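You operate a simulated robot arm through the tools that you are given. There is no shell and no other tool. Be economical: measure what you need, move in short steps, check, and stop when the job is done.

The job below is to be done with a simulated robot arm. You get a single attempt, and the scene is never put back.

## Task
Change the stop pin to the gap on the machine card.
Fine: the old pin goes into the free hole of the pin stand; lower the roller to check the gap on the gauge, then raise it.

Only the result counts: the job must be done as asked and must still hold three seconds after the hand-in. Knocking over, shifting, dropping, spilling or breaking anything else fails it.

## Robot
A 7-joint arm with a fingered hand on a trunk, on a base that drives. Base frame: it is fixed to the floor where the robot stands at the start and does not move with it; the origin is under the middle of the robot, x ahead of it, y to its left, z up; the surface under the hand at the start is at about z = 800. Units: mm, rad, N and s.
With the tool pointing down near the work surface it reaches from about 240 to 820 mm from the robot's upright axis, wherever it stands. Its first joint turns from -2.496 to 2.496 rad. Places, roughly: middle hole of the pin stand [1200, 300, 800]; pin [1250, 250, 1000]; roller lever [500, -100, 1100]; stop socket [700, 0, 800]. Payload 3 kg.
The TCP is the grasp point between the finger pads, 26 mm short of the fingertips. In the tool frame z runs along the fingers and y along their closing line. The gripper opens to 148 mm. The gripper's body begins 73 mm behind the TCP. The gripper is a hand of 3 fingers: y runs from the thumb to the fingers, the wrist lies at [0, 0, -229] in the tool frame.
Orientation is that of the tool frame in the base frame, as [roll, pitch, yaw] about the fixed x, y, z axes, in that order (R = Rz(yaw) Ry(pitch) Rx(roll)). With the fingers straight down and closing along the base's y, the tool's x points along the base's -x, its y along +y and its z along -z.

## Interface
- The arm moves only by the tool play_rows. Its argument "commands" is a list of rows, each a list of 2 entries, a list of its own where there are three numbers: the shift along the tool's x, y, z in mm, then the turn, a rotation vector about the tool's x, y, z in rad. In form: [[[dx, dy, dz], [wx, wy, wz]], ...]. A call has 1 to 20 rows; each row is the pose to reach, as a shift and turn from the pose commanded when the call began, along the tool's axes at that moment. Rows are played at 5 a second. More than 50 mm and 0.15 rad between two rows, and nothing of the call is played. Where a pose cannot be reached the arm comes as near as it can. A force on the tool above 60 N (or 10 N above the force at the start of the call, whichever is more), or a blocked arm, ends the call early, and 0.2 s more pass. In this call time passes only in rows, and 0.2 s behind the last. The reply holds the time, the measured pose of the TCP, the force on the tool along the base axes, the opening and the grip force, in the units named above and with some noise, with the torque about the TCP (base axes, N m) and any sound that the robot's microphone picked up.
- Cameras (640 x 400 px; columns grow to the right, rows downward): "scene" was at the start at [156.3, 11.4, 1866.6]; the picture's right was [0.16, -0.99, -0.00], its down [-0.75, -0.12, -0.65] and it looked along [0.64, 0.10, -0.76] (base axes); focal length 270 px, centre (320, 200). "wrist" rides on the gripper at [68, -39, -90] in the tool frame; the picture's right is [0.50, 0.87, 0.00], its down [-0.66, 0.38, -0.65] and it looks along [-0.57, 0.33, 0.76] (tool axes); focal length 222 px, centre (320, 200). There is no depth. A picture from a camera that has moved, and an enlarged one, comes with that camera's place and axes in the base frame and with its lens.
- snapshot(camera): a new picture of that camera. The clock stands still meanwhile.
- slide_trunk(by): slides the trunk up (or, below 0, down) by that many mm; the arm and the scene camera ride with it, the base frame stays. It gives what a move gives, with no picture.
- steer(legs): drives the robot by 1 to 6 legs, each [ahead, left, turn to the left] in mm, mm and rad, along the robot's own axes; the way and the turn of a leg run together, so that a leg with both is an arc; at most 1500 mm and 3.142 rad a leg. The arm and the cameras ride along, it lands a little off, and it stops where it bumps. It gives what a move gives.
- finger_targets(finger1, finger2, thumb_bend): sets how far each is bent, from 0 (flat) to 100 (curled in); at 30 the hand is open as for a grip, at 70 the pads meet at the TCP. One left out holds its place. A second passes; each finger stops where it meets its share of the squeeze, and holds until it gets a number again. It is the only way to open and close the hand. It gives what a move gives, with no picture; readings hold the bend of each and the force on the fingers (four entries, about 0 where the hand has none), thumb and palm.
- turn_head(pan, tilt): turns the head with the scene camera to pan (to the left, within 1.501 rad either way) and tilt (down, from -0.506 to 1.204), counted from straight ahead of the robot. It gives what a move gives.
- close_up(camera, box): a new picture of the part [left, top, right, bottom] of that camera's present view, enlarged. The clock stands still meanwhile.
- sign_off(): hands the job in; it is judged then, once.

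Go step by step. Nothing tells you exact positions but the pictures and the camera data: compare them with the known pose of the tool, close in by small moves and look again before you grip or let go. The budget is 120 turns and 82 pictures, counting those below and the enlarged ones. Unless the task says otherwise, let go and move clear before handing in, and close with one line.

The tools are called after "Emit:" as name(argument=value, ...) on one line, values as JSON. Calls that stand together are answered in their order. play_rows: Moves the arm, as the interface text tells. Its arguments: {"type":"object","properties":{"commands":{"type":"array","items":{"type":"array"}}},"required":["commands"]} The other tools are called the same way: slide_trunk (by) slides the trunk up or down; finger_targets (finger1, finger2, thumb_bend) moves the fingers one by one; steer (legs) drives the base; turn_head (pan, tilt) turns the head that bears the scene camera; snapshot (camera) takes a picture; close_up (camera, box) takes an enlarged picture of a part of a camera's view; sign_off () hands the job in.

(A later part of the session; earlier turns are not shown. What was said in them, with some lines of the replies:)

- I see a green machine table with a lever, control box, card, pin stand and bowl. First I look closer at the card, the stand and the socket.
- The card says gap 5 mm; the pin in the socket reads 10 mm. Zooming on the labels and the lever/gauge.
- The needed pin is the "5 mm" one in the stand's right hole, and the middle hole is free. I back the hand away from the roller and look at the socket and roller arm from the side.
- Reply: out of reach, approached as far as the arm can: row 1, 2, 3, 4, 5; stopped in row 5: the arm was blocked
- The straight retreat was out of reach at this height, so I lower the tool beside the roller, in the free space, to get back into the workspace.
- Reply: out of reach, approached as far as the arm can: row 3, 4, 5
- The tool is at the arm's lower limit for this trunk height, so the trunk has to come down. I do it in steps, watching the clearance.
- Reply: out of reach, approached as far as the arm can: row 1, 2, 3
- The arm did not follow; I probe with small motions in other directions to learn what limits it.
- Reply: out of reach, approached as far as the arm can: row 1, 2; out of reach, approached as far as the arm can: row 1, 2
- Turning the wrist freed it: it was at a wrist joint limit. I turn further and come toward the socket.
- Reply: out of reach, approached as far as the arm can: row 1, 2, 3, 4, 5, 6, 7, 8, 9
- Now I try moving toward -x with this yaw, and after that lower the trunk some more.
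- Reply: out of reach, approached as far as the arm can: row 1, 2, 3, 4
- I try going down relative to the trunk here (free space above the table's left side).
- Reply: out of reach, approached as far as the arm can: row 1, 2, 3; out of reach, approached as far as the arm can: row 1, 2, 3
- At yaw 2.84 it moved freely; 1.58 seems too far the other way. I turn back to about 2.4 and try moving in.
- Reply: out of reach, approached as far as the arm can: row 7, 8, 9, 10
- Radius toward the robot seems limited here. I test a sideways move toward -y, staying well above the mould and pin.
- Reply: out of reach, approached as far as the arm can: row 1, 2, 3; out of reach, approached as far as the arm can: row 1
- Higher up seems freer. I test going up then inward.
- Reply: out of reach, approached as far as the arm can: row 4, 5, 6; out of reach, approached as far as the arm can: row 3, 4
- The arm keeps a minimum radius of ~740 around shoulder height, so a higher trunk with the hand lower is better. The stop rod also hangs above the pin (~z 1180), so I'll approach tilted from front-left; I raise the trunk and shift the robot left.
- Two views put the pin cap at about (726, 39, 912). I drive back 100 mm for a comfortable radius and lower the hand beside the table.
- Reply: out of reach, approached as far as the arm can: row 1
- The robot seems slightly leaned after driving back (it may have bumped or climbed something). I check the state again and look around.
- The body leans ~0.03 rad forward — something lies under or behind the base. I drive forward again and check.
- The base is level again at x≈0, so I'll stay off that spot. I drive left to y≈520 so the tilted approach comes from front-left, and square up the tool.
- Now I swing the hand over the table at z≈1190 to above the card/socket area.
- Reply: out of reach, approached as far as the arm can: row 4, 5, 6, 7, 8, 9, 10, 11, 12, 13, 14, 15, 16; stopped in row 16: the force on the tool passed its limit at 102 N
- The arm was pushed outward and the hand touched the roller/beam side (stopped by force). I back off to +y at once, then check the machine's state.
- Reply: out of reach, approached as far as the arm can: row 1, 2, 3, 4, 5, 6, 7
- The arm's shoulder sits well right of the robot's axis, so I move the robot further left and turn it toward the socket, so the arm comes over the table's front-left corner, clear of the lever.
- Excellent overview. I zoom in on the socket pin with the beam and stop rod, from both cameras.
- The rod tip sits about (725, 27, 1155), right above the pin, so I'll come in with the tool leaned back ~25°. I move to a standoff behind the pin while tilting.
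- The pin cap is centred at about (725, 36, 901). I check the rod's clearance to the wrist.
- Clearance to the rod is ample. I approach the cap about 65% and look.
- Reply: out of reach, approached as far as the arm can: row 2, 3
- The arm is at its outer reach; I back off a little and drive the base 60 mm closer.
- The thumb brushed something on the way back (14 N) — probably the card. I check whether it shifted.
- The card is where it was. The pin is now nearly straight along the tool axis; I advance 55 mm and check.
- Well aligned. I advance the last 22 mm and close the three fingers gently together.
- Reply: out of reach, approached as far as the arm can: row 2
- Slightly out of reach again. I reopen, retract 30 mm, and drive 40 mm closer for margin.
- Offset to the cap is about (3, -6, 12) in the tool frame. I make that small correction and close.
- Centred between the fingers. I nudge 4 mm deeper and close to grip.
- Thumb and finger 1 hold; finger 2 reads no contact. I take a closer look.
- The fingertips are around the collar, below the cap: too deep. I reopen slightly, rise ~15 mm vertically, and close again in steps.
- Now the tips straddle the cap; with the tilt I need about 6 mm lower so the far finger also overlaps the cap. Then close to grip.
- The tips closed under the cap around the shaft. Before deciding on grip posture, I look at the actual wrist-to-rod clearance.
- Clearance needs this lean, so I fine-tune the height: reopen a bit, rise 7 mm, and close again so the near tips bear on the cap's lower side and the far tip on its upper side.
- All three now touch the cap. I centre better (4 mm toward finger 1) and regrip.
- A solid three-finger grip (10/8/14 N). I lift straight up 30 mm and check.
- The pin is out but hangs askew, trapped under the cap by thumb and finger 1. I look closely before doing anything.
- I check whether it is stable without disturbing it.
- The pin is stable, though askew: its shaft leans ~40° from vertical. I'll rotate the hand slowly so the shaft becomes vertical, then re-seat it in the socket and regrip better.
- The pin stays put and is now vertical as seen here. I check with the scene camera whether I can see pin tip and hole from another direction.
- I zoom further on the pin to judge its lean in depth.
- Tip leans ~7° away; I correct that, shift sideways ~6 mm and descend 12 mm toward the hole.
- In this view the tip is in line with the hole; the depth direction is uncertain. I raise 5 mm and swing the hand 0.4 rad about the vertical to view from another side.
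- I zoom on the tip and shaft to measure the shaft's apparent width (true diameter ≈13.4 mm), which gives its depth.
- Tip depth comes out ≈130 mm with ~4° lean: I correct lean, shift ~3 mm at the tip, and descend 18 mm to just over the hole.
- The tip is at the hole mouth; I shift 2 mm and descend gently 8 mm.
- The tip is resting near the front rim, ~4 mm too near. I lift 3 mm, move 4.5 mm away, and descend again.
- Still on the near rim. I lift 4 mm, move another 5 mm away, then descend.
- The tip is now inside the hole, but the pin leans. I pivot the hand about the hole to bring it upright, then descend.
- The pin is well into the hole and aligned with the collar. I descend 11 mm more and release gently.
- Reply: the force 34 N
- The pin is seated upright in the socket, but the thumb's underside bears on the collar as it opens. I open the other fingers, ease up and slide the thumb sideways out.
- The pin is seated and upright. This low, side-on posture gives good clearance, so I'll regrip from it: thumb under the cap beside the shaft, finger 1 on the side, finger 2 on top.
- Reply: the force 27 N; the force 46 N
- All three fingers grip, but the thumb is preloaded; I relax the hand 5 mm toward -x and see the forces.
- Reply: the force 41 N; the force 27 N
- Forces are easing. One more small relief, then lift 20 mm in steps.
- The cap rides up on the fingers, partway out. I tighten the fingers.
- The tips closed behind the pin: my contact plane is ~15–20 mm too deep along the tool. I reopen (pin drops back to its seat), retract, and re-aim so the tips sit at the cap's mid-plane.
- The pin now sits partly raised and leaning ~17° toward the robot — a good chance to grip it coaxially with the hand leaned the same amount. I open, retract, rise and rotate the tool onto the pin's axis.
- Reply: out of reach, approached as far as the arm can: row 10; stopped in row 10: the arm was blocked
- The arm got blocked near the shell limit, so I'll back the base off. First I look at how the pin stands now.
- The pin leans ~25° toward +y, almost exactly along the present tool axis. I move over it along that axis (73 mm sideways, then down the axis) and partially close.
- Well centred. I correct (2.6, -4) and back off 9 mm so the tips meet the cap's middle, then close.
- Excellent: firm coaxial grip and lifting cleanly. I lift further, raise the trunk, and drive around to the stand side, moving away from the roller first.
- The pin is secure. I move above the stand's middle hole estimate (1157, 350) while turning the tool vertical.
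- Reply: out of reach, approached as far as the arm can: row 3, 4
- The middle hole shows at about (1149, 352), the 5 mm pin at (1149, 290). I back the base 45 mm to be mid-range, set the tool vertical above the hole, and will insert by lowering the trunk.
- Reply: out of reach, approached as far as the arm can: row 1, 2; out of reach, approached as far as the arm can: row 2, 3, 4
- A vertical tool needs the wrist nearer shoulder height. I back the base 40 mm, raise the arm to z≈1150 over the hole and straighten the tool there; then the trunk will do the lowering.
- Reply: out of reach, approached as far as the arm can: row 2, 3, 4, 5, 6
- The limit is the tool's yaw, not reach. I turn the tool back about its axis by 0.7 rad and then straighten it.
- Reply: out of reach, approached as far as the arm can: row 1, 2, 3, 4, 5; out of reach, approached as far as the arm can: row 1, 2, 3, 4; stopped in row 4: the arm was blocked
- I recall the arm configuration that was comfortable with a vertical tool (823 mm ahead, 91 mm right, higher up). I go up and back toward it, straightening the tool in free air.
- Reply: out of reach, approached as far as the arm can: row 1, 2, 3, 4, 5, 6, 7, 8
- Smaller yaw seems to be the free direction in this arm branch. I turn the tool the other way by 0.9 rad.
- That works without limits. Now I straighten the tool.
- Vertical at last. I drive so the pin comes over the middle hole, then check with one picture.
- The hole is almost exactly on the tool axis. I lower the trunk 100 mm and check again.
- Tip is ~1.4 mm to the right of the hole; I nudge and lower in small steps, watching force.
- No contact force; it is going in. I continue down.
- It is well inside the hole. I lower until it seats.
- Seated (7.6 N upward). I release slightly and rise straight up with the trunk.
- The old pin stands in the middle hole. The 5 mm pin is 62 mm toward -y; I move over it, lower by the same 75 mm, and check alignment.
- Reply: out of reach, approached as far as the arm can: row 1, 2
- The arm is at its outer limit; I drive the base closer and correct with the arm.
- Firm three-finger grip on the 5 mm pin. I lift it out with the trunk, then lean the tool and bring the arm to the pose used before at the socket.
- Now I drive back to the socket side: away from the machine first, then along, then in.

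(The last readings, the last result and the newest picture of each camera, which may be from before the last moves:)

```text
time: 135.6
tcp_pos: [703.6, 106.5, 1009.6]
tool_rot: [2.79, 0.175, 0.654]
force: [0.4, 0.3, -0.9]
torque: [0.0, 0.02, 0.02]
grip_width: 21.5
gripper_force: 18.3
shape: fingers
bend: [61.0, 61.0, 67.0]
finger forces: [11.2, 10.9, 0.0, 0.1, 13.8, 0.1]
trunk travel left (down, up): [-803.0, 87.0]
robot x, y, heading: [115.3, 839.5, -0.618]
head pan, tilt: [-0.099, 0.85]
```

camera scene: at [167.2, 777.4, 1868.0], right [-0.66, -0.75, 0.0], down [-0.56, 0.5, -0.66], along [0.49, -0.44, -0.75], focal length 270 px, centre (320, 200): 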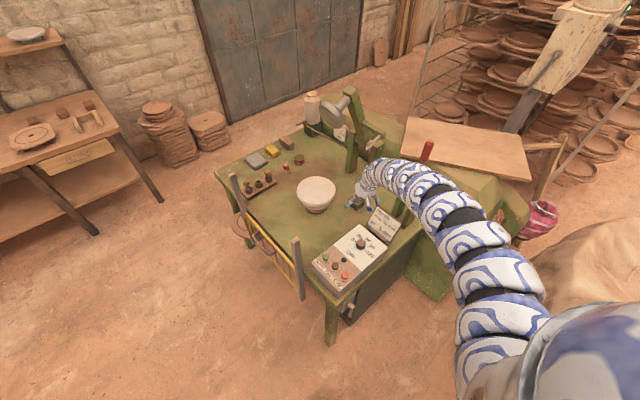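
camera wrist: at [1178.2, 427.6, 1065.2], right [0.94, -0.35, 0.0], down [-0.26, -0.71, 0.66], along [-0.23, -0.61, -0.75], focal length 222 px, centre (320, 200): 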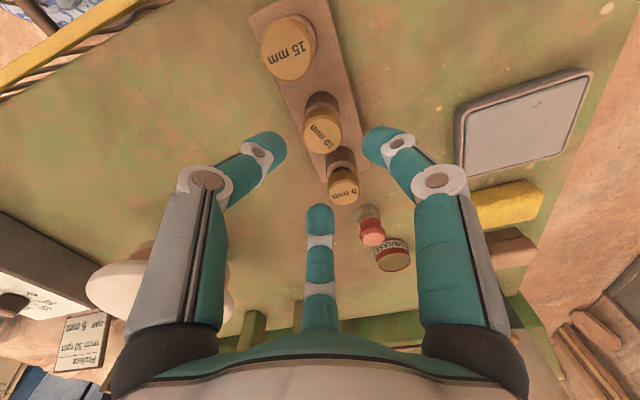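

Close to the standoff; I move down the leaned axis to ~25 mm above the hole and take a picture.

Emit:
play_rows(commands=[[[-2.5, 6.5, 27], [0, 0, 0]], [[-5, 13, 54.4], [0, 0, 0]]])

Emit:
close_up(camera="wrist", box=[220, 30, 420, 230])

```text
time: 136.2
tcp_pos: [712.7, 72.7, 965.5]
tool_rot: [2.79, 0.175, 0.652]
force: [0.3, -0.3, -1.3]
torque: [0.01, 0.01, -0.04]
grip_width: 21.5
gripper_force: 17.8
shape: fingers
bend: [61.0, 61.0, 67.0]
finger forces: [11.4, 10.8, 0.0, 0.0, 13.8, 0.0]
trunk travel left (down, up): [-803.0, 87.0]
robot x, y, heading: [115.3, 838.5, -0.617]
head pan, tilt: [-0.099, 0.85]
```

```text
2.00 times, centred on (320, 130) of wrist
camera zoom: at [733.7, 175.2, 1024.6], right [0.93, -0.32, 0.21], down [-0.33, -0.42, 0.85], along [-0.18, -0.85, -0.49], focal length 444 px, centre (320, 340)
```

zoom: 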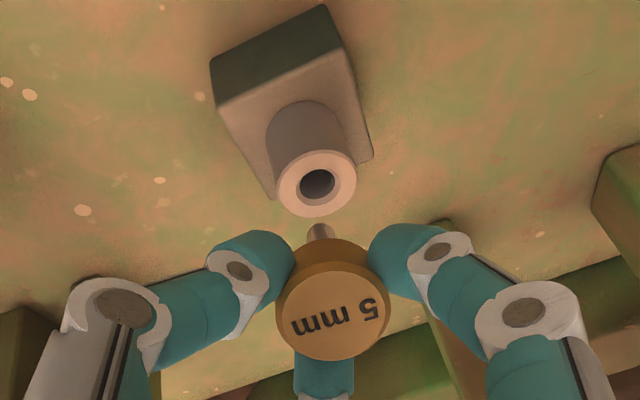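

The hole is nearly on the axis (~3 mm toward the camera side). I shift slightly and advance along the axis, watching for contact force.

Emit:
play_rows(commands=[[[4.1, -4, 8], [0, 0, 0]], [[4.1, -4, 16], [0, 0, 0]], [[4.1, -4, 22], [0, 0, 0]], [[4.1, -4, 27], [0, 0, 0]], [[4.1, -4, 31], [0, 0, 0]]])

```text
time: 137.4
tcp_pos: [716.7, 69.3, 934.3]
tool_rot: [2.79, 0.174, 0.652]
force: [0.2, 2.8, 0.6]
torque: [0.19, 0.02, 0.04]
grip_width: 21.6
gripper_force: 18.1
shape: fingers
bend: [61.0, 61.0, 67.0]
finger forces: [11.5, 9.3, 0.0, 0.0, 15.5, 0.1]
trunk travel left (down, up): [-803.0, 87.0]
robot x, y, heading: [114.0, 839.3, -0.617]
head pan, tilt: [-0.099, 0.85]
```

Light sideways contact at the tip (it pushes +y) — the tip is at the hole's far chamfer. I shift 2 mm to +y and continue.

Emit:
play_rows(commands=[[[1.2, -1.4, -0.7], [0, 0, 0]], [[1.2, -1.4, 3], [0, 0, 0]], [[1.2, -1.4, 7], [0, 0, 0]]])

```text
time: 138.2
tcp_pos: [717.0, 67.4, 928.1]
tool_rot: [2.79, 0.174, 0.654]
force: [0.4, 3.8, 0.5]
torque: [0.27, -0.03, 0.0]
grip_width: 21.5
gripper_force: 19.0
shape: fingers
bend: [61.0, 61.0, 68.0]
finger forces: [11.7, 9.1, 0.0, 0.1, 16.1, 0.0]
trunk travel left (down, up): [-803.0, 87.0]
robot x, y, heading: [115.7, 839.1, -0.616]
head pan, tilt: [-0.099, 0.85]
```

The tip is ~13 mm inside. I loosen the fingers to a loose cage and push the cap upright (-y), letting the pin drop into its seat.

Emit:
finger_targets(finger1=57, finger2=57, thumb_bend=63)

Emit:
play_rows(commands=[[[-3.8, 5.2, 3.4], [0, 0, 0]], [[-7.6, 10.4, 6.9], [0, 0, 0]], [[-11.5, 15.5, 10.4], [0, 0, 0]], [[-15.3, 20.7, 13.8], [0, 0, 0]]])

Emit:
close_up(camera="wrist", box=[220, 50, 420, 250])

```text
time: 139.2
tcp_pos: [715.5, 66.3, 927.8]
tool_rot: [2.79, 0.174, 0.655]
force: [-0.2, 0.0, 0.3]
torque: [-0.01, 0.01, -0.02]
grip_width: 31.1
gripper_force: 0.1
shape: fingers
bend: [56.0, 56.0, 63.0]
finger forces: [0.1, 0.1, 0.1, 0.0, 0.0, 0.0]
trunk travel left (down, up): [-803.0, 87.0]
robot x, y, heading: [114.6, 839.4, -0.614]
head pan, tilt: [-0.099, 0.85]
```

```text
time: 140.2
tcp_pos: [715.7, 40.8, 925.8]
tool_rot: [2.79, 0.173, 0.651]
force: [-1.2, 2.0, 0.7]
torque: [0.07, 0.03, 0.01]
grip_width: 32.7
gripper_force: 1.2
shape: fingers
bend: [56.0, 56.0, 62.0]
finger forces: [0.0, 0.0, 0.1, 0.1, 2.3, 0.0]
out of reach, approached as far as the arm can: row 4
trunk travel left (down, up): [-803.0, 87.0]
robot x, y, heading: [115.4, 839.0, -0.618]
head pan, tilt: [-0.099, 0.85]
```

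```text
2.00 times, centred on (320, 150) of wrist
camera zoom: at [738.3, 142.7, 985.0], right [0.93, -0.31, 0.21], down [-0.33, -0.42, 0.85], along [-0.18, -0.85, -0.49], focal length 444 px, centre (320, 300)
```

zoom: 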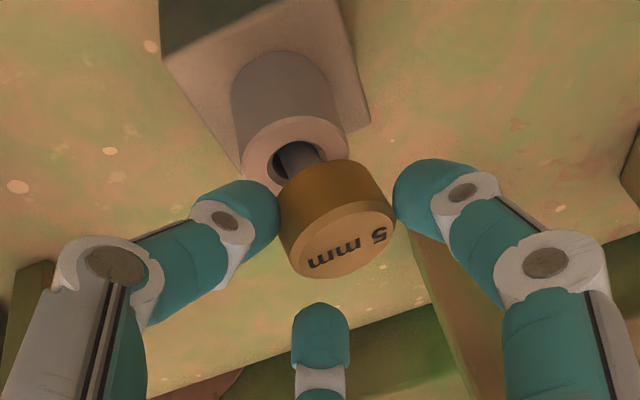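

The 5 mm pin has dropped into its seat, upright in the collar. I open the fingers and retract along the tool axis, then raise the trunk.

Emit:
finger_targets(finger1=40, finger2=40, thumb_bend=40)

Emit:
play_rows(commands=[[[0, 0, -25], [0, 0, 0]], [[0, 0, -50], [0, 0, 0]], [[0, 0, -75], [0, 0, 0]], [[0, 0, -95], [0, 0, 0]]])

Emit:
slide_trunk(by=85)

```text
time: 141.2
tcp_pos: [717.2, 41.3, 925.8]
tool_rot: [2.788, 0.175, 0.654]
force: [0.2, -0.2, 0.0]
torque: [0.01, -0.01, 0.03]
grip_width: 94.7
gripper_force: 0.0
shape: fingers
bend: [40.0, 40.0, 40.0]
finger forces: [0.0, 0.1, 0.0, 0.1, 0.1, 0.0]
trunk travel left (down, up): [-803.0, 87.0]
robot x, y, heading: [119.9, 842.2, -0.618]
head pan, tilt: [-0.099, 0.85]
```

```text
time: 142.2
tcp_pos: [707.5, 75.1, 1012.7]
tool_rot: [2.791, 0.175, 0.654]
force: [0.4, 0.4, 0.7]
torque: [-0.01, 0.03, -0.02]
grip_width: 94.9
gripper_force: 0.1
shape: fingers
bend: [40.0, 40.0, 40.0]
finger forces: [0.0, 0.0, 0.0, 0.0, 0.1, 0.1]
trunk travel left (down, up): [-803.0, 87.0]
robot x, y, heading: [117.3, 837.2, -0.62]
head pan, tilt: [-0.099, 0.85]
```

```text
time: 143.4
tcp_pos: [709.3, 76.4, 1096.9]
tool_rot: [2.79, 0.175, 0.654]
force: [0.3, -1.0, -0.2]
torque: [0.04, 0.01, 0.01]
grip_width: 94.8
gripper_force: 0.0
shape: fingers
bend: [40.0, 40.0, 40.0]
finger forces: [0.0, 0.0, 0.0, 0.1, 0.1, 0.1]
trunk travel left (down, up): [-888.0, 2.0]
robot x, y, heading: [118.8, 842.7, -0.618]
head pan, tilt: [-0.099, 0.85]
```

Now the lever. I drive 300 mm to +y for room, then swing the arm with a flatter tool toward the lever knob (≈(503, -55, 1240)), stopping short.

Emit:
steer(legs=[[-174, 245, 0]])

Emit:
play_rows(commands=[[[-42, 16.5, -4.4], [-0.053, -0.052, 0]], [[-84, 33, -8.9], [-0.106, -0.104, 0]], [[-126, 49.5, -13.3], [-0.159, -0.155, 0]], [[-167, 66, -17.8], [-0.212, -0.207, 0]], [[-209, 82.4, -22.2], [-0.266, -0.259, 0]], [[-251, 98.9, -26.7], [-0.319, -0.311, 0]], [[-293, 115.4, -31.1], [-0.372, -0.362, 0]], [[-335, 131.9, -35.6], [-0.425, -0.414, 0]], [[-376.9, 148.4, -40], [-0.478, -0.466, 0]]])

```text
time: 145.4
tcp_pos: [702.3, 378.8, 1097.0]
tool_rot: [2.789, 0.174, 0.649]
force: [0.2, 0.7, 0.3]
torque: [0.01, -0.02, -0.03]
grip_width: 94.9
gripper_force: 0.1
shape: fingers
bend: [40.0, 40.0, 40.0]
finger forces: [0.0, 0.0, 0.0, 0.0, 0.1, 0.0]
trunk travel left (down, up): [-888.0, 2.0]
robot x, y, heading: [113.7, 1145.8, -0.618]
head pan, tilt: [-0.099, 0.85]
```

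```text
time: 147.4
tcp_pos: [497.6, 62.5, 1248.1]
tool_rot: [2.195, 0.545, 0.353]
force: [0.7, -0.6, 0.1]
torque: [0.03, 0.0, 0.0]
grip_width: 94.9
gripper_force: 0.1
shape: fingers
bend: [40.0, 40.0, 40.0]
finger forces: [0.0, 0.0, 0.0, 0.1, 0.0, 0.0]
trunk travel left (down, up): [-888.0, 2.0]
robot x, y, heading: [111.9, 1141.7, -0.62]
head pan, tilt: [-0.099, 0.85]
```

All reachable. I take one wrist picture to locate the knob precisely.

Emit:
snapshot(camera="wrist")

```text
2 pictures are left
camera wrist: at [528.6, 176.8, 1231.7], right [0.92, -0.2, 0.34], down [-0.3, 0.22, 0.93], along [-0.26, -0.95, 0.14], focal length 222 px, centre (320, 200)
```

wrist: 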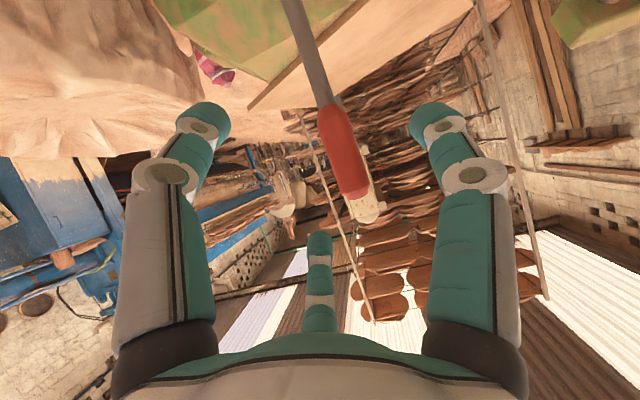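

The knob centre is at about (506, -55, 1226). I open fully, reach around it, and close into a loose cage.

Emit:
finger_targets(finger1=30, finger2=30, thumb_bend=30)

Emit:
play_rows(commands=[[[-9, 9.5, 31], [0, 0, 0]], [[-18, 19, 62], [0, 0, 0]], [[-27.7, 28.7, 94.4], [0, 0, 0]]])

Emit:
finger_targets(finger1=66, finger2=66, thumb_bend=66)

```text
time: 148.4
tcp_pos: [498.6, 64.1, 1249.9]
tool_rot: [2.199, 0.544, 0.357]
force: [0.2, -0.4, -0.2]
torque: [-0.01, 0.02, -0.03]
grip_width: 126.4
gripper_force: 0.1
shape: fingers
bend: [30.0, 30.0, 30.0]
finger forces: [0.1, 0.1, 0.1, 0.0, 0.0, 0.1]
trunk travel left (down, up): [-888.0, 2.0]
robot x, y, heading: [113.8, 1146.0, -0.622]
head pan, tilt: [-0.099, 0.85]
```

```text
time: 149.2
tcp_pos: [497.6, -10.7, 1239.6]
tool_rot: [2.196, 0.546, 0.358]
force: [0.0, 0.2, 0.4]
torque: [0.0, 0.02, -0.03]
grip_width: 126.9
gripper_force: 0.0
shape: fingers
bend: [30.0, 30.0, 30.0]
finger forces: [0.0, 0.1, 0.0, 0.0, 0.0, 0.0]
out of reach, approached as far as the arm can: row 3
trunk travel left (down, up): [-888.0, 2.0]
robot x, y, heading: [111.9, 1145.0, -0.62]
head pan, tilt: [-0.099, 0.85]
```

```text
time: 150.2
tcp_pos: [494.6, -12.7, 1240.9]
tool_rot: [2.196, 0.544, 0.356]
force: [0.6, 2.2, 0.5]
torque: [0.0, -0.02, 0.05]
grip_width: 11.6
gripper_force: 1.4
shape: fingers
bend: [66.0, 66.0, 66.0]
finger forces: [2.5, 0.5, 0.1, 0.0, 0.0, 0.0]
trunk travel left (down, up): [-888.0, 2.0]
robot x, y, heading: [109.7, 1145.2, -0.619]
head pan, tilt: [-0.099, 0.85]
```

Short by ~28 mm. I reopen, drive 32 mm toward the lever and close again.

Emit:
finger_targets(finger1=30, finger2=30, thumb_bend=30)

Emit:
steer(legs=[[19, -27, 0]])

Emit:
finger_targets(finger1=66, finger2=66, thumb_bend=66)

```text
time: 151.2
tcp_pos: [493.4, -13.4, 1238.8]
tool_rot: [2.196, 0.544, 0.357]
force: [0.4, 0.2, 0.1]
torque: [-0.02, 0.01, 0.03]
grip_width: 126.5
gripper_force: 0.1
shape: fingers
bend: [30.0, 30.0, 30.0]
finger forces: [0.1, 0.0, 0.0, 0.1, 0.1, 0.1]
trunk travel left (down, up): [-888.0, 2.0]
robot x, y, heading: [109.2, 1143.7, -0.626]
head pan, tilt: [-0.099, 0.85]
```

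```text
time: 152.1
tcp_pos: [493.8, -48.5, 1237.0]
tool_rot: [2.201, 0.544, 0.356]
force: [0.1, -0.6, -0.6]
torque: [0.0, 0.01, -0.03]
grip_width: 126.5
gripper_force: 0.1
shape: fingers
bend: [30.0, 30.0, 30.0]
finger forces: [0.0, 0.0, 0.1, 0.0, 0.0, 0.1]
trunk travel left (down, up): [-888.0, 2.0]
robot x, y, heading: [115.4, 1109.4, -0.622]
head pan, tilt: [-0.099, 0.85]
```

```text
time: 153.1
tcp_pos: [494.3, -46.4, 1238.6]
tool_rot: [2.197, 0.543, 0.356]
force: [2.4, 0.2, -0.3]
torque: [0.03, 0.02, 0.07]
grip_width: 27.6
gripper_force: 5.4
shape: fingers
bend: [58.0, 66.0, 64.0]
finger forces: [6.0, 0.4, 0.0, 0.0, 3.5, 0.1]
trunk travel left (down, up): [-888.0, 2.0]
robot x, y, heading: [116.2, 1113.2, -0.619]
head pan, tilt: [-0.099, 0.85]
```

The knob is caged. I pull toward +y by driving 40 mm and check force and sound.

Emit:
steer(legs=[[-23, 33, 0]])

Emit:
play_rows(commands=[[[0, 0, 0], [0, 0, 0]]])

```text
time: 154.0
tcp_pos: [494.9, -4.8, 1238.9]
tool_rot: [2.197, 0.545, 0.355]
force: [0.5, -4.3, -3.3]
torque: [0.0, 0.06, -0.06]
grip_width: 21.2
gripper_force: 3.7
shape: fingers
bend: [61.0, 66.0, 65.0]
finger forces: [4.5, 0.0, 0.0, 0.0, 2.5, 0.0]
trunk travel left (down, up): [-888.0, 2.0]
robot x, y, heading: [110.3, 1150.0, -0.619]
head pan, tilt: [-0.099, 0.85]
```

```text
time: 154.4
tcp_pos: [494.4, -6.0, 1237.3]
tool_rot: [2.198, 0.544, 0.356]
force: [1.5, -1.1, -2.0]
torque: [-0.04, 0.03, -0.01]
grip_width: 19.9
gripper_force: 2.5
shape: fingers
bend: [62.0, 66.0, 65.0]
finger forces: [3.5, 0.0, 0.0, 0.0, 2.4, 0.0]
trunk travel left (down, up): [-888.0, 2.0]
robot x, y, heading: [112.0, 1152.7, -0.621]
head pan, tilt: [-0.099, 0.85]
```

The lever follows with small force. I continue along the arc, lowering the trunk as I go.

Emit:
steer(legs=[[-23, 33, 0]])

Emit:
slide_trunk(by=-14)

Emit:
steer(legs=[[-23, 33, 0]])

Emit:
slide_trunk(by=-20)

```text
time: 155.2
tcp_pos: [495.9, 35.4, 1238.8]
tool_rot: [2.196, 0.546, 0.354]
force: [0.9, -4.0, -0.8]
torque: [-0.01, 0.06, -0.07]
grip_width: 14.7
gripper_force: 1.8
shape: fingers
bend: [64.0, 66.0, 66.0]
finger forces: [2.6, 0.0, 0.0, 0.0, 1.2, 0.1]
trunk travel left (down, up): [-888.0, 2.0]
robot x, y, heading: [113.1, 1193.2, -0.619]
head pan, tilt: [-0.099, 0.85]
```

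```text
time: 155.9
tcp_pos: [495.7, 34.6, 1224.5]
tool_rot: [2.198, 0.543, 0.355]
force: [-0.2, -0.1, 4.3]
torque: [-0.01, 0.0, -0.01]
grip_width: 15.0
gripper_force: 2.6
shape: fingers
bend: [65.0, 66.0, 66.0]
finger forces: [2.7, 0.1, 0.0, 0.1, 2.2, 0.1]
trunk travel left (down, up): [-874.0, 16.0]
robot x, y, heading: [113.1, 1191.1, -0.62]
head pan, tilt: [-0.099, 0.85]
```

```text
time: 156.7
tcp_pos: [495.1, 77.0, 1225.6]
tool_rot: [2.196, 0.546, 0.356]
force: [-0.7, -2.9, -1.0]
torque: [-0.07, 0.03, -0.03]
grip_width: 13.1
gripper_force: 1.8
shape: fingers
bend: [66.0, 66.0, 65.0]
finger forces: [1.0, 0.0, 0.0, 0.1, 2.1, 0.0]
trunk travel left (down, up): [-874.0, 16.0]
robot x, y, heading: [114.0, 1232.4, -0.618]
head pan, tilt: [-0.099, 0.85]
```

```text
time: 157.4
tcp_pos: [495.0, 76.0, 1206.1]
tool_rot: [2.198, 0.544, 0.354]
force: [-2.3, -0.6, 3.5]
torque: [-0.04, 0.07, -0.01]
grip_width: 13.1
gripper_force: 2.5
shape: fingers
bend: [65.0, 66.0, 66.0]
finger forces: [1.6, 0.0, 0.0, 0.0, 3.4, 0.0]
trunk travel left (down, up): [-854.0, 36.0]
robot x, y, heading: [114.4, 1232.4, -0.623]
head pan, tilt: [-0.099, 0.85]
```

Still holding and following. I continue.

Emit:
steer(legs=[[-23, 33, 0]])

Emit:
slide_trunk(by=-28)

Emit:
steer(legs=[[-17, 24, 0]])

Emit:
slide_trunk(by=-25)

```text
time: 158.3
tcp_pos: [497.0, 116.8, 1206.2]
tool_rot: [2.198, 0.544, 0.356]
force: [-3.3, -3.2, -0.7]
torque: [-0.05, 0.03, 0.0]
grip_width: 13.3
gripper_force: 2.5
shape: fingers
bend: [66.0, 66.0, 65.0]
finger forces: [0.0, 0.0, 0.0, 0.1, 4.2, 0.0]
trunk travel left (down, up): [-854.0, 36.0]
robot x, y, heading: [112.5, 1269.4, -0.618]
head pan, tilt: [-0.099, 0.85]
```

```text
time: 159.0
tcp_pos: [496.2, 115.5, 1177.2]
tool_rot: [2.197, 0.546, 0.354]
force: [-4.9, 0.0, 1.2]
torque: [-0.04, 0.11, 0.02]
grip_width: 11.5
gripper_force: 2.9
shape: fingers
bend: [66.0, 66.0, 66.0]
finger forces: [0.0, 0.0, 0.1, 0.0, 5.0, 0.0]
trunk travel left (down, up): [-826.0, 64.0]
robot x, y, heading: [114.5, 1271.9, -0.618]
head pan, tilt: [-0.099, 0.85]
```

```text
time: 159.8
tcp_pos: [495.7, 145.2, 1177.5]
tool_rot: [2.197, 0.547, 0.353]
force: [-3.1, -1.5, -0.5]
torque: [-0.04, 0.06, 0.01]
grip_width: 12.6
gripper_force: 0.8
shape: fingers
bend: [66.0, 66.0, 65.0]
finger forces: [0.0, 0.1, 0.0, 0.0, 2.8, 0.1]
trunk travel left (down, up): [-826.0, 64.0]
robot x, y, heading: [116.2, 1297.8, -0.622]
head pan, tilt: [-0.099, 0.85]
```

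```text
time: 160.6
tcp_pos: [495.1, 144.4, 1151.4]
tool_rot: [2.199, 0.543, 0.355]
force: [-2.9, -0.6, 1.8]
torque: [-0.03, 0.1, -0.03]
grip_width: 11.7
gripper_force: 1.5
shape: fingers
bend: [66.0, 66.0, 66.0]
finger forces: [0.3, 0.0, 0.0, 0.1, 3.4, 0.0]
trunk travel left (down, up): [-801.0, 89.0]
robot x, y, heading: [117.5, 1302.7, -0.62]
head pan, tilt: [-0.099, 0.85]
```

Still following at ~44°. I go on until it stops.

Emit:
steer(legs=[[-14, 20, 0]])

Emit:
slide_trunk(by=-30)

Emit:
snapshot(camera="scene")

```text
time: 161.4
tcp_pos: [495.3, 168.9, 1151.7]
tool_rot: [2.198, 0.546, 0.354]
force: [-3.0, -2.3, -0.8]
torque: [-0.07, 0.08, 0.03]
grip_width: 12.6
gripper_force: 1.5
shape: fingers
bend: [66.0, 66.0, 65.0]
finger forces: [0.0, 0.0, 0.0, 0.1, 3.4, 0.0]
trunk travel left (down, up): [-801.0, 89.0]
robot x, y, heading: [117.9, 1324.8, -0.62]
head pan, tilt: [-0.099, 0.85]
```

```text
time: 162.1
tcp_pos: [495.3, 169.1, 1122.2]
tool_rot: [2.197, 0.545, 0.356]
force: [-3.0, 0.0, -0.1]
torque: [0.0, 0.11, -0.01]
grip_width: 12.0
gripper_force: 1.9
shape: fingers
bend: [66.0, 66.0, 66.0]
finger forces: [0.2, 0.1, 0.0, 0.0, 2.8, 0.0]
trunk travel left (down, up): [-771.0, 119.0]
robot x, y, heading: [115.5, 1327.5, -0.618]
head pan, tilt: [-0.099, 0.85]
```

```text
1 pictures are left
camera scene: at [238.2, 1227.3, 1836.0], right [-0.66, -0.75, 0.0], down [-0.57, 0.49, -0.66], along [0.5, -0.43, -0.75], focal length 270 px, centre (320, 200)
```

scene: 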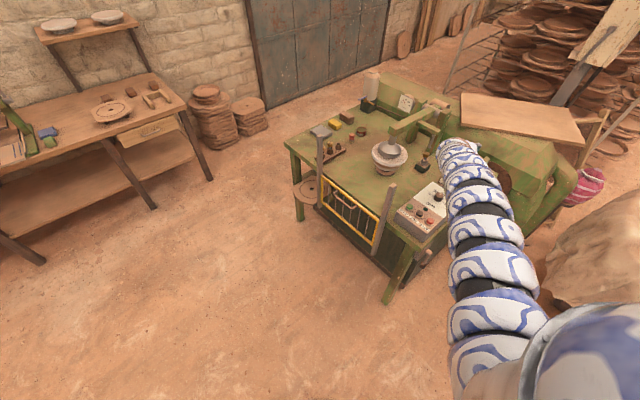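

The roller has swung down over the mould. I push a little further to make sure it rests on the stop.

Emit:
steer(legs=[[-8, 12, 0]])

Emit:
slide_trunk(by=-22)

```text
time: 162.9
tcp_pos: [496.4, 183.9, 1122.3]
tool_rot: [2.196, 0.545, 0.354]
force: [-3.1, -3.3, 0.5]
torque: [-0.06, 0.05, -0.02]
grip_width: 12.1
gripper_force: 1.9
shape: fingers
bend: [66.0, 66.0, 65.0]
finger forces: [0.1, 0.1, 0.0, 0.0, 3.6, 0.0]
trunk travel left (down, up): [-771.0, 119.0]
robot x, y, heading: [114.2, 1339.7, -0.622]
head pan, tilt: [-0.099, 0.85]
```

```text
time: 163.6
tcp_pos: [494.9, 182.3, 1099.8]
tool_rot: [2.197, 0.546, 0.354]
force: [-3.0, 0.2, 3.1]
torque: [-0.01, 0.12, -0.04]
grip_width: 11.6
gripper_force: 1.5
shape: fingers
bend: [66.0, 66.0, 66.0]
finger forces: [0.3, 0.1, 0.0, 0.0, 3.3, 0.0]
trunk travel left (down, up): [-749.0, 141.0]
robot x, y, heading: [114.7, 1342.8, -0.618]
head pan, tilt: [-0.099, 0.85]
```

Emit:
steer(legs=[[-7, 10, 0]])

Emit:
slide_trunk(by=-22)

Emit:
slide_trunk(by=-10)

```text
time: 164.3
tcp_pos: [494.2, 195.3, 1100.1]
tool_rot: [2.197, 0.545, 0.353]
force: [-7.2, -0.8, 7.0]
torque: [-0.07, 0.13, -0.09]
grip_width: 15.5
gripper_force: 5.9
shape: fingers
bend: [66.0, 66.0, 65.0]
finger forces: [3.4, 0.0, 0.1, 0.1, 8.1, 0.1]
trunk travel left (down, up): [-749.0, 141.0]
robot x, y, heading: [113.6, 1351.0, -0.617]
head pan, tilt: [-0.099, 0.85]
```

```text
time: 165.0
tcp_pos: [495.9, 195.3, 1081.0]
tool_rot: [2.194, 0.544, 0.352]
force: [1.5, 0.5, 18.7]
torque: [-0.38, -0.21, 0.06]
grip_width: 24.8
gripper_force: 9.2
shape: fingers
bend: [68.0, 65.0, 66.0]
finger forces: [16.0, 0.7, 0.1, 0.0, 1.1, 0.0]
trunk travel left (down, up): [-727.0, 163.0]
robot x, y, heading: [118.3, 1354.2, -0.622]
head pan, tilt: [-0.099, 0.85]
```

```text
time: 165.6
tcp_pos: [495.6, 196.5, 1076.5]
tool_rot: [2.188, 0.548, 0.349]
force: [4.7, -5.3, 45.0]
torque: [-0.93, -0.55, 0.01]
grip_width: 26.7
gripper_force: 20.9
shape: fingers
bend: [68.0, 64.0, 66.0]
finger forces: [38.8, 2.7, 0.0, 0.0, 0.2, 0.1]
trunk travel left (down, up): [-717.0, 173.0]
robot x, y, heading: [115.8, 1348.1, -0.617]
head pan, tilt: [-0.099, 0.85]
```

The force rises sharply: the rod is on the stop. I ease off a little and read the gauge with the last picture.

Emit:
slide_trunk(by=7)

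Emit:
close_up(camera="scene", box=[372, 70, 452, 120])

```text
time: 166.1
tcp_pos: [493.9, 196.7, 1077.5]
tool_rot: [2.197, 0.546, 0.354]
force: [3.6, -4.7, 32.5]
torque: [-0.66, -0.45, -0.02]
grip_width: 27.5
gripper_force: 15.3
shape: fingers
bend: [67.0, 64.0, 66.0]
finger forces: [29.8, 1.2, 0.0, 0.1, 0.0, 0.1]
trunk travel left (down, up): [-724.0, 166.0]
robot x, y, heading: [114.4, 1355.3, -0.622]
head pan, tilt: [-0.099, 0.85]
```

```text
8.00 times, centred on (412, 95) of scene
camera zoom: at [237.5, 1257.9, 1789.4], right [-0.66, -0.75, 0.0], down [-0.56, 0.49, -0.66], along [0.5, -0.44, -0.75], focal length 2156 px, centre (-416, 1040)
```

zoom: 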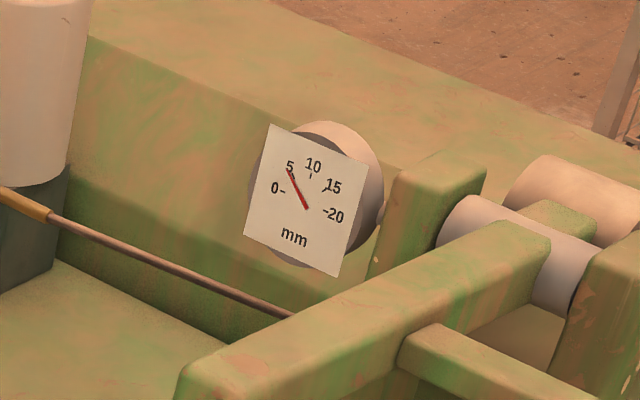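

The gauge reads 5 mm, as on the card. Now I firm up the grip and raise the roller by reversing the same arc.

Emit:
finger_targets(finger1=74, finger2=74, thumb_bend=74)

Emit:
slide_trunk(by=24)

Emit:
steer(legs=[[8, -11, 0]])

Emit:
slide_trunk(by=22)

Emit:
steer(legs=[[9, -13, 0]])

```text
time: 167.1
tcp_pos: [495.2, 194.7, 1076.9]
tool_rot: [2.195, 0.546, 0.354]
force: [0.6, -8.5, 28.6]
torque: [-0.5, -0.3, -0.07]
grip_width: 23.1
gripper_force: 22.7
shape: fingers
bend: [72.0, 65.0, 68.0]
finger forces: [31.7, 5.9, 0.0, 0.0, 8.2, 0.0]
trunk travel left (down, up): [-724.0, 166.0]
robot x, y, heading: [113.4, 1353.1, -0.618]
head pan, tilt: [-0.099, 0.85]
```

```text
time: 167.8
tcp_pos: [491.9, 193.6, 1097.9]
tool_rot: [2.2, 0.546, 0.352]
force: [-9.7, -2.4, 3.1]
torque: [-0.03, 0.09, -0.14]
grip_width: 7.2
gripper_force: 6.4
shape: fingers
bend: [72.0, 74.0, 68.0]
finger forces: [0.0, 0.0, 0.1, 0.0, 11.7, 0.0]
trunk travel left (down, up): [-748.0, 142.0]
robot x, y, heading: [116.2, 1354.2, -0.621]
head pan, tilt: [-0.099, 0.85]
```

```text
time: 168.6
tcp_pos: [495.2, 181.0, 1098.0]
tool_rot: [2.198, 0.544, 0.354]
force: [-3.5, 0.6, 2.3]
torque: [0.06, 0.05, 0.0]
grip_width: 0.1
gripper_force: 1.1
shape: fingers
bend: [72.0, 74.0, 71.0]
finger forces: [0.1, 0.1, 0.0, 0.0, 1.3, 0.0]
trunk travel left (down, up): [-748.0, 142.0]
robot x, y, heading: [114.4, 1338.1, -0.623]
head pan, tilt: [-0.099, 0.85]
```

```text
time: 169.3
tcp_pos: [495.4, 180.7, 1119.5]
tool_rot: [2.2, 0.546, 0.354]
force: [-0.3, 0.0, -0.5]
torque: [0.01, 0.02, 0.02]
grip_width: 0.2
gripper_force: 0.0
shape: fingers
bend: [72.0, 74.0, 71.0]
finger forces: [0.1, 0.0, 0.0, 0.0, 0.1, 0.1]
trunk travel left (down, up): [-770.0, 120.0]
robot x, y, heading: [115.5, 1337.2, -0.62]
head pan, tilt: [-0.099, 0.85]
```

```text
time: 170.0
tcp_pos: [495.4, 162.7, 1117.7]
tool_rot: [2.199, 0.546, 0.355]
force: [-1.0, 0.7, 0.0]
torque: [-0.01, 0.0, 0.01]
grip_width: 0.1
gripper_force: 0.1
shape: fingers
bend: [72.0, 74.0, 71.0]
finger forces: [0.1, 0.0, 0.1, 0.0, 0.1, 0.1]
trunk travel left (down, up): [-770.0, 120.0]
robot x, y, heading: [116.0, 1326.5, -0.62]
head pan, tilt: [-0.099, 0.85]
```

The hand slipped off the knob; the lever is still down. I retract, open, and set up to reach over the knob coaxially (lever now ~70° over, knob near (506, 185, 1052)).

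Emit:
play_rows(commands=[[[0, 0, -40], [0, 0, 0]], [[0, 0, -80], [0, 0, 0]], [[0, 0, -115], [0, 0, 0]], [[0, 0, -150], [0, 0, 0]]])

Emit:
finger_targets(finger1=30, finger2=30, thumb_bend=30)

Emit:
steer(legs=[[23, -33, 0]])

Emit:
play_rows(commands=[[[18.6, -22.8, 7.7], [0, 0, 0]], [[37.3, -45.5, 15.5], [0, 0, 0]], [[55.9, -68.3, 23.2], [0, 0, 0]]])

```text
time: 171.0
tcp_pos: [505.0, 274.6, 1168.7]
tool_rot: [2.196, 0.546, 0.35]
force: [0.0, -0.4, 0.0]
torque: [-0.02, -0.01, -0.02]
grip_width: 0.0
gripper_force: 0.1
shape: fingers
bend: [72.0, 74.0, 71.0]
finger forces: [0.0, 0.0, 0.0, 0.1, 0.0, 0.0]
out of reach, approached as far as the arm can: row 3, 4
trunk travel left (down, up): [-770.0, 120.0]
robot x, y, heading: [113.7, 1322.7, -0.622]
head pan, tilt: [-0.099, 0.85]
```

```text
time: 172.0
tcp_pos: [506.0, 274.6, 1170.4]
tool_rot: [2.197, 0.547, 0.351]
force: [0.5, 0.4, 0.2]
torque: [-0.02, 0.01, 0.03]
grip_width: 126.7
gripper_force: 0.1
shape: fingers
bend: [30.0, 30.0, 30.0]
finger forces: [0.0, 0.1, 0.1, 0.0, 0.1, 0.0]
trunk travel left (down, up): [-770.0, 120.0]
robot x, y, heading: [114.7, 1321.3, -0.622]
head pan, tilt: [-0.099, 0.85]
```

```text
time: 172.9
tcp_pos: [506.0, 233.0, 1167.5]
tool_rot: [2.2, 0.546, 0.353]
force: [0.1, -0.8, -0.9]
torque: [-0.01, -0.02, -0.01]
grip_width: 126.6
gripper_force: 0.0
shape: fingers
bend: [30.0, 30.0, 30.0]
finger forces: [0.0, 0.1, 0.1, 0.0, 0.0, 0.1]
trunk travel left (down, up): [-770.0, 120.0]
robot x, y, heading: [107.0, 1285.9, -0.619]
head pan, tilt: [-0.099, 0.85]
```

```text
time: 173.7
tcp_pos: [511.2, 258.4, 1081.9]
tool_rot: [2.198, 0.547, 0.354]
force: [-0.2, -0.4, 0.2]
torque: [0.04, 0.0, 0.0]
grip_width: 126.7
gripper_force: 0.0
shape: fingers
bend: [30.0, 30.0, 30.0]
finger forces: [0.0, 0.0, 0.0, 0.0, 0.0, 0.0]
trunk travel left (down, up): [-770.0, 120.0]
robot x, y, heading: [113.5, 1280.2, -0.621]
head pan, tilt: [-0.099, 0.85]
```

I'm centred near the knob's end. I advance 70 mm along the lever's line with the fingers around it, then close.

Emit:
play_rows(commands=[[[-4, 0.5, 18], [0, 0, 0]], [[-8, 1, 36], [0, 0, 0]], [[-12, 1.5, 54], [0, 0, 0]], [[-14.9, 2, 70], [0, 0, 0]]])

Emit:
finger_targets(finger1=68, finger2=68, thumb_bend=68)

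```text
time: 174.7
tcp_pos: [498.0, 193.6, 1055.5]
tool_rot: [2.199, 0.548, 0.354]
force: [-0.1, 0.4, 0.4]
torque: [0.0, -0.01, -0.03]
grip_width: 126.7
gripper_force: 0.1
shape: fingers
bend: [30.0, 30.0, 30.0]
finger forces: [0.0, 0.1, 0.0, 0.0, 0.1, 0.0]
trunk travel left (down, up): [-770.0, 120.0]
robot x, y, heading: [114.6, 1282.8, -0.615]
head pan, tilt: [-0.099, 0.85]
```

```text
time: 175.7
tcp_pos: [496.1, 192.8, 1057.2]
tool_rot: [2.197, 0.547, 0.352]
force: [-3.8, -3.7, 2.3]
torque: [-0.07, 0.01, -0.12]
grip_width: 6.6
gripper_force: 3.2
shape: fingers
bend: [66.0, 61.0, 68.0]
finger forces: [1.3, 6.0, 0.1, 0.0, 0.0, 0.0]
trunk travel left (down, up): [-770.0, 120.0]
robot x, y, heading: [116.2, 1281.0, -0.62]
head pan, tilt: [-0.099, 0.85]
```

Finger 2 touches from above and the thumb is under the lever. I tighten the thumb and start lifting by 20 mm.

Emit:
finger_targets(finger1=72, finger2=66, thumb_bend=80)

Emit:
slide_trunk(by=22)

Emit:
steer(legs=[[5, -7, 0]])

```text
time: 176.7
tcp_pos: [496.8, 193.9, 1057.0]
tool_rot: [2.197, 0.545, 0.351]
force: [-6.9, -0.6, -3.2]
torque: [0.01, 0.04, -0.13]
grip_width: 0.2
gripper_force: 6.1
shape: fingers
bend: [68.0, 61.0, 75.0]
finger forces: [0.1, 5.2, 0.1, 0.0, 7.8, 0.0]
trunk travel left (down, up): [-770.0, 120.0]
robot x, y, heading: [110.8, 1282.2, -0.616]
head pan, tilt: [-0.099, 0.85]
```

```text
time: 177.4
tcp_pos: [496.8, 192.6, 1079.3]
tool_rot: [2.197, 0.546, 0.353]
force: [-7.1, -0.5, -3.3]
torque: [0.09, -0.01, -0.15]
grip_width: 0.0
gripper_force: 5.0
shape: fingers
bend: [68.0, 63.0, 76.0]
finger forces: [0.0, 4.6, 0.1, 0.0, 6.6, 0.0]
trunk travel left (down, up): [-792.0, 98.0]
robot x, y, heading: [113.1, 1281.3, -0.622]
head pan, tilt: [-0.099, 0.85]
```

```text
time: 178.1
tcp_pos: [496.5, 185.3, 1078.3]
tool_rot: [2.197, 0.548, 0.352]
force: [-5.9, 3.3, -2.6]
torque: [0.05, 0.02, -0.12]
grip_width: 0.0
gripper_force: 6.5
shape: fingers
bend: [67.0, 63.0, 77.0]
finger forces: [0.0, 4.2, 0.0, 0.0, 8.4, 0.1]
trunk travel left (down, up): [-792.0, 98.0]
robot x, y, heading: [114.5, 1275.3, -0.62]
head pan, tilt: [-0.099, 0.85]
```

It follows upward, held between thumb and finger 2. I centre the hand 7 mm to +x and continue up the arc.

Emit:
play_rows(commands=[[[5.6, 4.2, 0], [0, 0, 0]]])

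Emit:
slide_trunk(by=26)

Emit:
steer(legs=[[10, -14, 0]])

Emit:
slide_trunk(by=26)

Emit:
steer(legs=[[12, -17, 0]])

```text
time: 178.5
tcp_pos: [500.6, 185.3, 1077.9]
tool_rot: [2.197, 0.546, 0.349]
force: [-11.9, 5.3, -1.8]
torque: [-0.03, 0.01, -0.28]
grip_width: 0.1
gripper_force: 8.2
shape: fingers
bend: [71.0, 63.0, 77.0]
finger forces: [0.1, 7.1, 0.1, 0.0, 9.5, 0.0]
trunk travel left (down, up): [-792.0, 98.0]
robot x, y, heading: [115.2, 1271.4, -0.621]
head pan, tilt: [-0.099, 0.85]
```

```text
time: 179.3
tcp_pos: [502.9, 183.7, 1105.4]
tool_rot: [2.197, 0.546, 0.352]
force: [-10.7, -2.0, -4.8]
torque: [0.14, -0.04, -0.24]
grip_width: 0.2
gripper_force: 8.3
shape: fingers
bend: [67.0, 62.0, 76.0]
finger forces: [0.1, 8.3, 0.0, 0.0, 7.5, 0.0]
trunk travel left (down, up): [-818.0, 72.0]
robot x, y, heading: [111.9, 1274.3, -0.617]
head pan, tilt: [-0.099, 0.85]
```

```text
time: 180.0
tcp_pos: [504.1, 168.1, 1105.7]
tool_rot: [2.195, 0.544, 0.353]
force: [-10.3, 3.3, -0.1]
torque: [0.16, -0.31, -0.04]
grip_width: 0.1
gripper_force: 10.6
shape: fingers
bend: [67.0, 63.0, 77.0]
finger forces: [0.0, 12.7, 0.0, 0.0, 8.9, 0.0]
trunk travel left (down, up): [-818.0, 72.0]
robot x, y, heading: [111.3, 1255.4, -0.621]
head pan, tilt: [-0.099, 0.85]
```

```text
time: 180.8
tcp_pos: [501.5, 167.1, 1132.0]
tool_rot: [2.197, 0.545, 0.351]
force: [-10.0, 0.3, -3.9]
torque: [0.07, -0.1, -0.21]
grip_width: 0.0
gripper_force: 7.2
shape: fingers
bend: [67.0, 65.0, 77.0]
finger forces: [0.0, 8.3, 0.0, 0.0, 6.7, 0.0]
trunk travel left (down, up): [-844.0, 46.0]
robot x, y, heading: [117.5, 1254.7, -0.617]
head pan, tilt: [-0.099, 0.85]
```

```text
time: 181.6
tcp_pos: [502.6, 145.1, 1130.3]
tool_rot: [2.196, 0.545, 0.352]
force: [-9.1, 2.9, -0.8]
torque: [0.01, -0.22, -0.17]
grip_width: 0.0
gripper_force: 4.2
shape: fingers
bend: [66.0, 64.0, 78.0]
finger forces: [0.0, 9.6, 0.2, 0.0, 0.0, 0.1]
trunk travel left (down, up): [-844.0, 46.0]
robot x, y, heading: [117.1, 1232.2, -0.62]
head pan, tilt: [-0.099, 0.85]
```

The lever keeps following (≈50°). I continue pushing toward -y with the remaining trunk travel.

Emit:
slide_trunk(by=22)

Emit:
steer(legs=[[17, -24, 0]])

Emit:
slide_trunk(by=20)

Emit:
steer(legs=[[17, -24, 0]])

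```text
time: 182.2
tcp_pos: [501.5, 145.6, 1153.7]
tool_rot: [2.196, 0.548, 0.351]
force: [-9.3, 3.0, -2.7]
torque: [0.06, -0.1, -0.16]
grip_width: 0.0
gripper_force: 4.0
shape: fingers
bend: [67.0, 65.0, 77.0]
finger forces: [0.0, 8.2, 0.0, 0.0, 0.1, 0.1]
trunk travel left (down, up): [-866.0, 24.0]
robot x, y, heading: [113.2, 1237.0, -0.618]
head pan, tilt: [-0.099, 0.85]
```

```text
time: 183.1
tcp_pos: [502.7, 115.1, 1151.8]
tool_rot: [2.198, 0.549, 0.353]
force: [-6.3, 4.3, -0.5]
torque: [-0.1, -0.02, -0.2]
grip_width: 0.0
gripper_force: 3.1
shape: fingers
bend: [66.0, 66.0, 78.0]
finger forces: [0.1, 6.7, 0.0, 0.0, 0.1, 0.0]
trunk travel left (down, up): [-866.0, 24.0]
robot x, y, heading: [113.1, 1205.1, -0.625]
head pan, tilt: [-0.099, 0.85]
```

```text
time: 183.7
tcp_pos: [503.1, 115.8, 1173.8]
tool_rot: [2.197, 0.547, 0.35]
force: [-6.5, 2.7, -2.0]
torque: [0.0, -0.05, -0.16]
grip_width: 0.0
gripper_force: 4.0
shape: fingers
bend: [66.0, 67.0, 78.0]
finger forces: [0.0, 7.3, 0.0, 0.0, 0.0, 0.0]
trunk travel left (down, up): [-886.0, 4.0]
robot x, y, heading: [109.4, 1206.0, -0.62]
head pan, tilt: [-0.099, 0.85]
```

```text
time: 184.6
tcp_pos: [503.3, 86.4, 1172.4]
tool_rot: [2.197, 0.546, 0.352]
force: [-4.0, 4.9, -0.2]
torque: [-0.03, 0.03, -0.19]
grip_width: 0.0
gripper_force: 3.1
shape: fingers
bend: [66.0, 68.0, 78.0]
finger forces: [0.0, 6.7, 0.0, 0.0, 0.0, 0.0]
trunk travel left (down, up): [-886.0, 4.0]
robot x, y, heading: [109.3, 1178.8, -0.619]
head pan, tilt: [-0.099, 0.85]
```

Good. I add a little height with the arm and continue toward upright.

Emit:
play_rows(commands=[[[-7.8, 10.4, -7.5], [0, 0, 0]]])

Emit:
steer(legs=[[23, -33, 0]])

Emit:
play_rows(commands=[[[-7.8, 10.4, -7.5], [0, 0, 0]]])

Emit:
steer(legs=[[23, -33, 0]])

```text
time: 185.0
tcp_pos: [502.4, 86.4, 1188.4]
tool_rot: [2.196, 0.547, 0.353]
force: [-3.0, 4.4, -0.7]
torque: [0.03, -0.01, -0.11]
grip_width: 0.1
gripper_force: 2.9
shape: fingers
bend: [66.0, 69.0, 78.0]
finger forces: [0.0, 6.3, 0.0, 0.0, 0.0, 0.0]
trunk travel left (down, up): [-886.0, 4.0]
robot x, y, heading: [113.4, 1180.1, -0.618]
head pan, tilt: [-0.099, 0.85]
```

```text
time: 185.8
tcp_pos: [503.8, 45.2, 1186.0]
tool_rot: [2.198, 0.547, 0.355]
force: [-2.0, 4.7, 0.8]
torque: [-0.02, -0.04, -0.07]
grip_width: 0.4
gripper_force: 2.6
shape: fingers
bend: [66.0, 68.0, 78.0]
finger forces: [0.1, 6.2, 0.1, 0.0, 0.0, 0.1]
trunk travel left (down, up): [-886.0, 4.0]
robot x, y, heading: [115.9, 1138.2, -0.618]
head pan, tilt: [-0.099, 0.85]
```

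```text
time: 186.2
tcp_pos: [504.5, 48.4, 1203.5]
tool_rot: [2.193, 0.546, 0.354]
force: [-2.5, 4.5, 1.0]
torque: [-0.04, 0.01, -0.09]
grip_width: 0.1
gripper_force: 3.6
shape: fingers
bend: [66.0, 68.0, 78.0]
finger forces: [0.0, 5.8, 0.0, 0.1, 0.0, 0.0]
trunk travel left (down, up): [-886.0, 4.0]
robot x, y, heading: [110.8, 1135.9, -0.622]
head pan, tilt: [-0.099, 0.85]
```

```text
time: 187.1
tcp_pos: [506.1, 4.7, 1201.3]
tool_rot: [2.198, 0.547, 0.355]
force: [-1.1, 1.8, 0.0]
torque: [-0.01, 0.0, 0.0]
grip_width: 0.1
gripper_force: 0.7
shape: fingers
bend: [66.0, 67.0, 78.0]
finger forces: [0.1, 1.9, 0.1, 0.1, 0.1, 0.1]
trunk travel left (down, up): [-886.0, 4.0]
robot x, y, heading: [112.2, 1096.4, -0.617]
head pan, tilt: [-0.099, 0.85]
```

Nearly upright. I keep pushing gently until it stops.

Emit:
steer(legs=[[12, -17, 0]])

Emit:
steer(legs=[[9, -13, 0]])

Emit:
steer(legs=[[7, -10, 0]])

```text
time: 187.9
tcp_pos: [504.3, -13.4, 1204.5]
tool_rot: [2.195, 0.549, 0.353]
force: [-3.7, 9.8, 3.1]
torque: [-0.04, 0.04, -0.12]
grip_width: 0.1
gripper_force: 6.0
shape: fingers
bend: [66.0, 71.0, 78.0]
finger forces: [0.0, 11.7, 0.0, 0.0, 0.0, 0.0]
trunk travel left (down, up): [-886.0, 4.0]
robot x, y, heading: [112.7, 1076.2, -0.617]
head pan, tilt: [-0.099, 0.85]
```

```text
time: 188.7
tcp_pos: [507.6, -24.9, 1203.6]
tool_rot: [2.198, 0.547, 0.357]
force: [6.8, 35.8, -10.4]
torque: [0.18, 0.14, 0.07]
grip_width: 7.2
gripper_force: 21.1
shape: fingers
bend: [71.0, 73.0, 83.0]
finger forces: [5.9, 15.2, 0.0, 0.1, 21.3, 0.0]
trunk travel left (down, up): [-886.0, 4.0]
robot x, y, heading: [110.9, 1061.1, -0.616]
head pan, tilt: [-0.099, 0.85]
```

```text
time: 189.4
tcp_pos: [513.5, -32.8, 1201.5]
tool_rot: [2.203, 0.548, 0.366]
force: [10.2, 50.4, -8.0]
torque: [0.29, 0.21, -0.03]
grip_width: 11.0
gripper_force: 30.6
shape: fingers
bend: [73.0, 74.0, 85.0]
finger forces: [10.6, 23.9, 0.1, 0.0, 26.2, 0.0]
trunk travel left (down, up): [-886.0, 4.0]
robot x, y, heading: [118.5, 1045.9, -0.614]
head pan, tilt: [-0.099, 0.85]
```

It is firmly at the upright stop (50 N). I open the hand and back away to +y, checking that nothing drags on the lever.

Emit:
finger_targets(finger1=30, finger2=30, thumb_bend=30)

Emit:
steer(legs=[[-12, 17, 0]])

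Emit:
steer(legs=[[-17, 24, 0]])

Emit:
steer(legs=[[-116, 163, 0]])

```text
time: 190.4
tcp_pos: [515.7, -30.7, 1200.7]
tool_rot: [2.206, 0.548, 0.374]
force: [13.6, 51.9, -9.9]
torque: [0.37, -0.02, -0.36]
grip_width: 66.5
gripper_force: 43.7
shape: fingers
bend: [30.0, 74.0, 81.0]
finger forces: [0.0, 37.8, 0.0, 0.0, 49.1, 0.1]
trunk travel left (down, up): [-886.0, 4.0]
robot x, y, heading: [111.2, 1046.5, -0.612]
head pan, tilt: [-0.099, 0.85]
```

```text
time: 191.2
tcp_pos: [509.8, -17.0, 1201.6]
tool_rot: [2.204, 0.546, 0.363]
force: [1.1, 1.3, -0.5]
torque: [-0.02, 0.02, 0.0]
grip_width: 126.4
gripper_force: 0.0
shape: fingers
bend: [30.0, 30.0, 30.0]
finger forces: [0.0, 0.0, 0.0, 0.0, 0.1, 0.0]
trunk travel left (down, up): [-886.0, 4.0]
robot x, y, heading: [113.1, 1066.2, -0.615]
head pan, tilt: [-0.099, 0.85]
```

```text
time: 192.1
tcp_pos: [511.0, 13.1, 1201.9]
tool_rot: [2.2, 0.547, 0.366]
force: [0.6, -0.1, -0.2]
torque: [0.01, -0.01, 0.0]
grip_width: 126.7
gripper_force: 0.0
shape: fingers
bend: [30.0, 30.0, 30.0]
finger forces: [0.0, 0.1, 0.1, 0.0, 0.0, 0.0]
trunk travel left (down, up): [-886.0, 4.0]
robot x, y, heading: [112.8, 1095.6, -0.62]
head pan, tilt: [-0.099, 0.85]
```

```text
time: 193.6
tcp_pos: [502.3, 203.9, 1201.1]
tool_rot: [2.204, 0.547, 0.361]
force: [-1.3, 0.4, 0.0]
torque: [0.01, 0.03, -0.01]
grip_width: 126.8
gripper_force: 0.1
shape: fingers
bend: [30.0, 30.0, 30.0]
finger forces: [0.0, 0.1, 0.0, 0.1, 0.1, 0.0]
trunk travel left (down, up): [-886.0, 4.0]
robot x, y, heading: [111.9, 1290.8, -0.616]
head pan, tilt: [-0.099, 0.85]
```

The hand came away with no drag. The 5 mm pin is in the socket, the old 10 mm pin is in the stand's middle hole, and the gauge read 5 mm with the roller down. I pushed the lever back to its upright stop by feel, with no pictures left to confirm the roller is up, so I hand in now.

Emit:
sign_off()

```text
The job is handed in.
```

I changed the stop pin to the 5 mm one on the machine card. The old 10 mm pin is in the stand's middle hole. With the roller lowered, the gauge read 5 mm. I then pushed the lever back to its upright stop by feel, with no picture left to confirm the roller is up.
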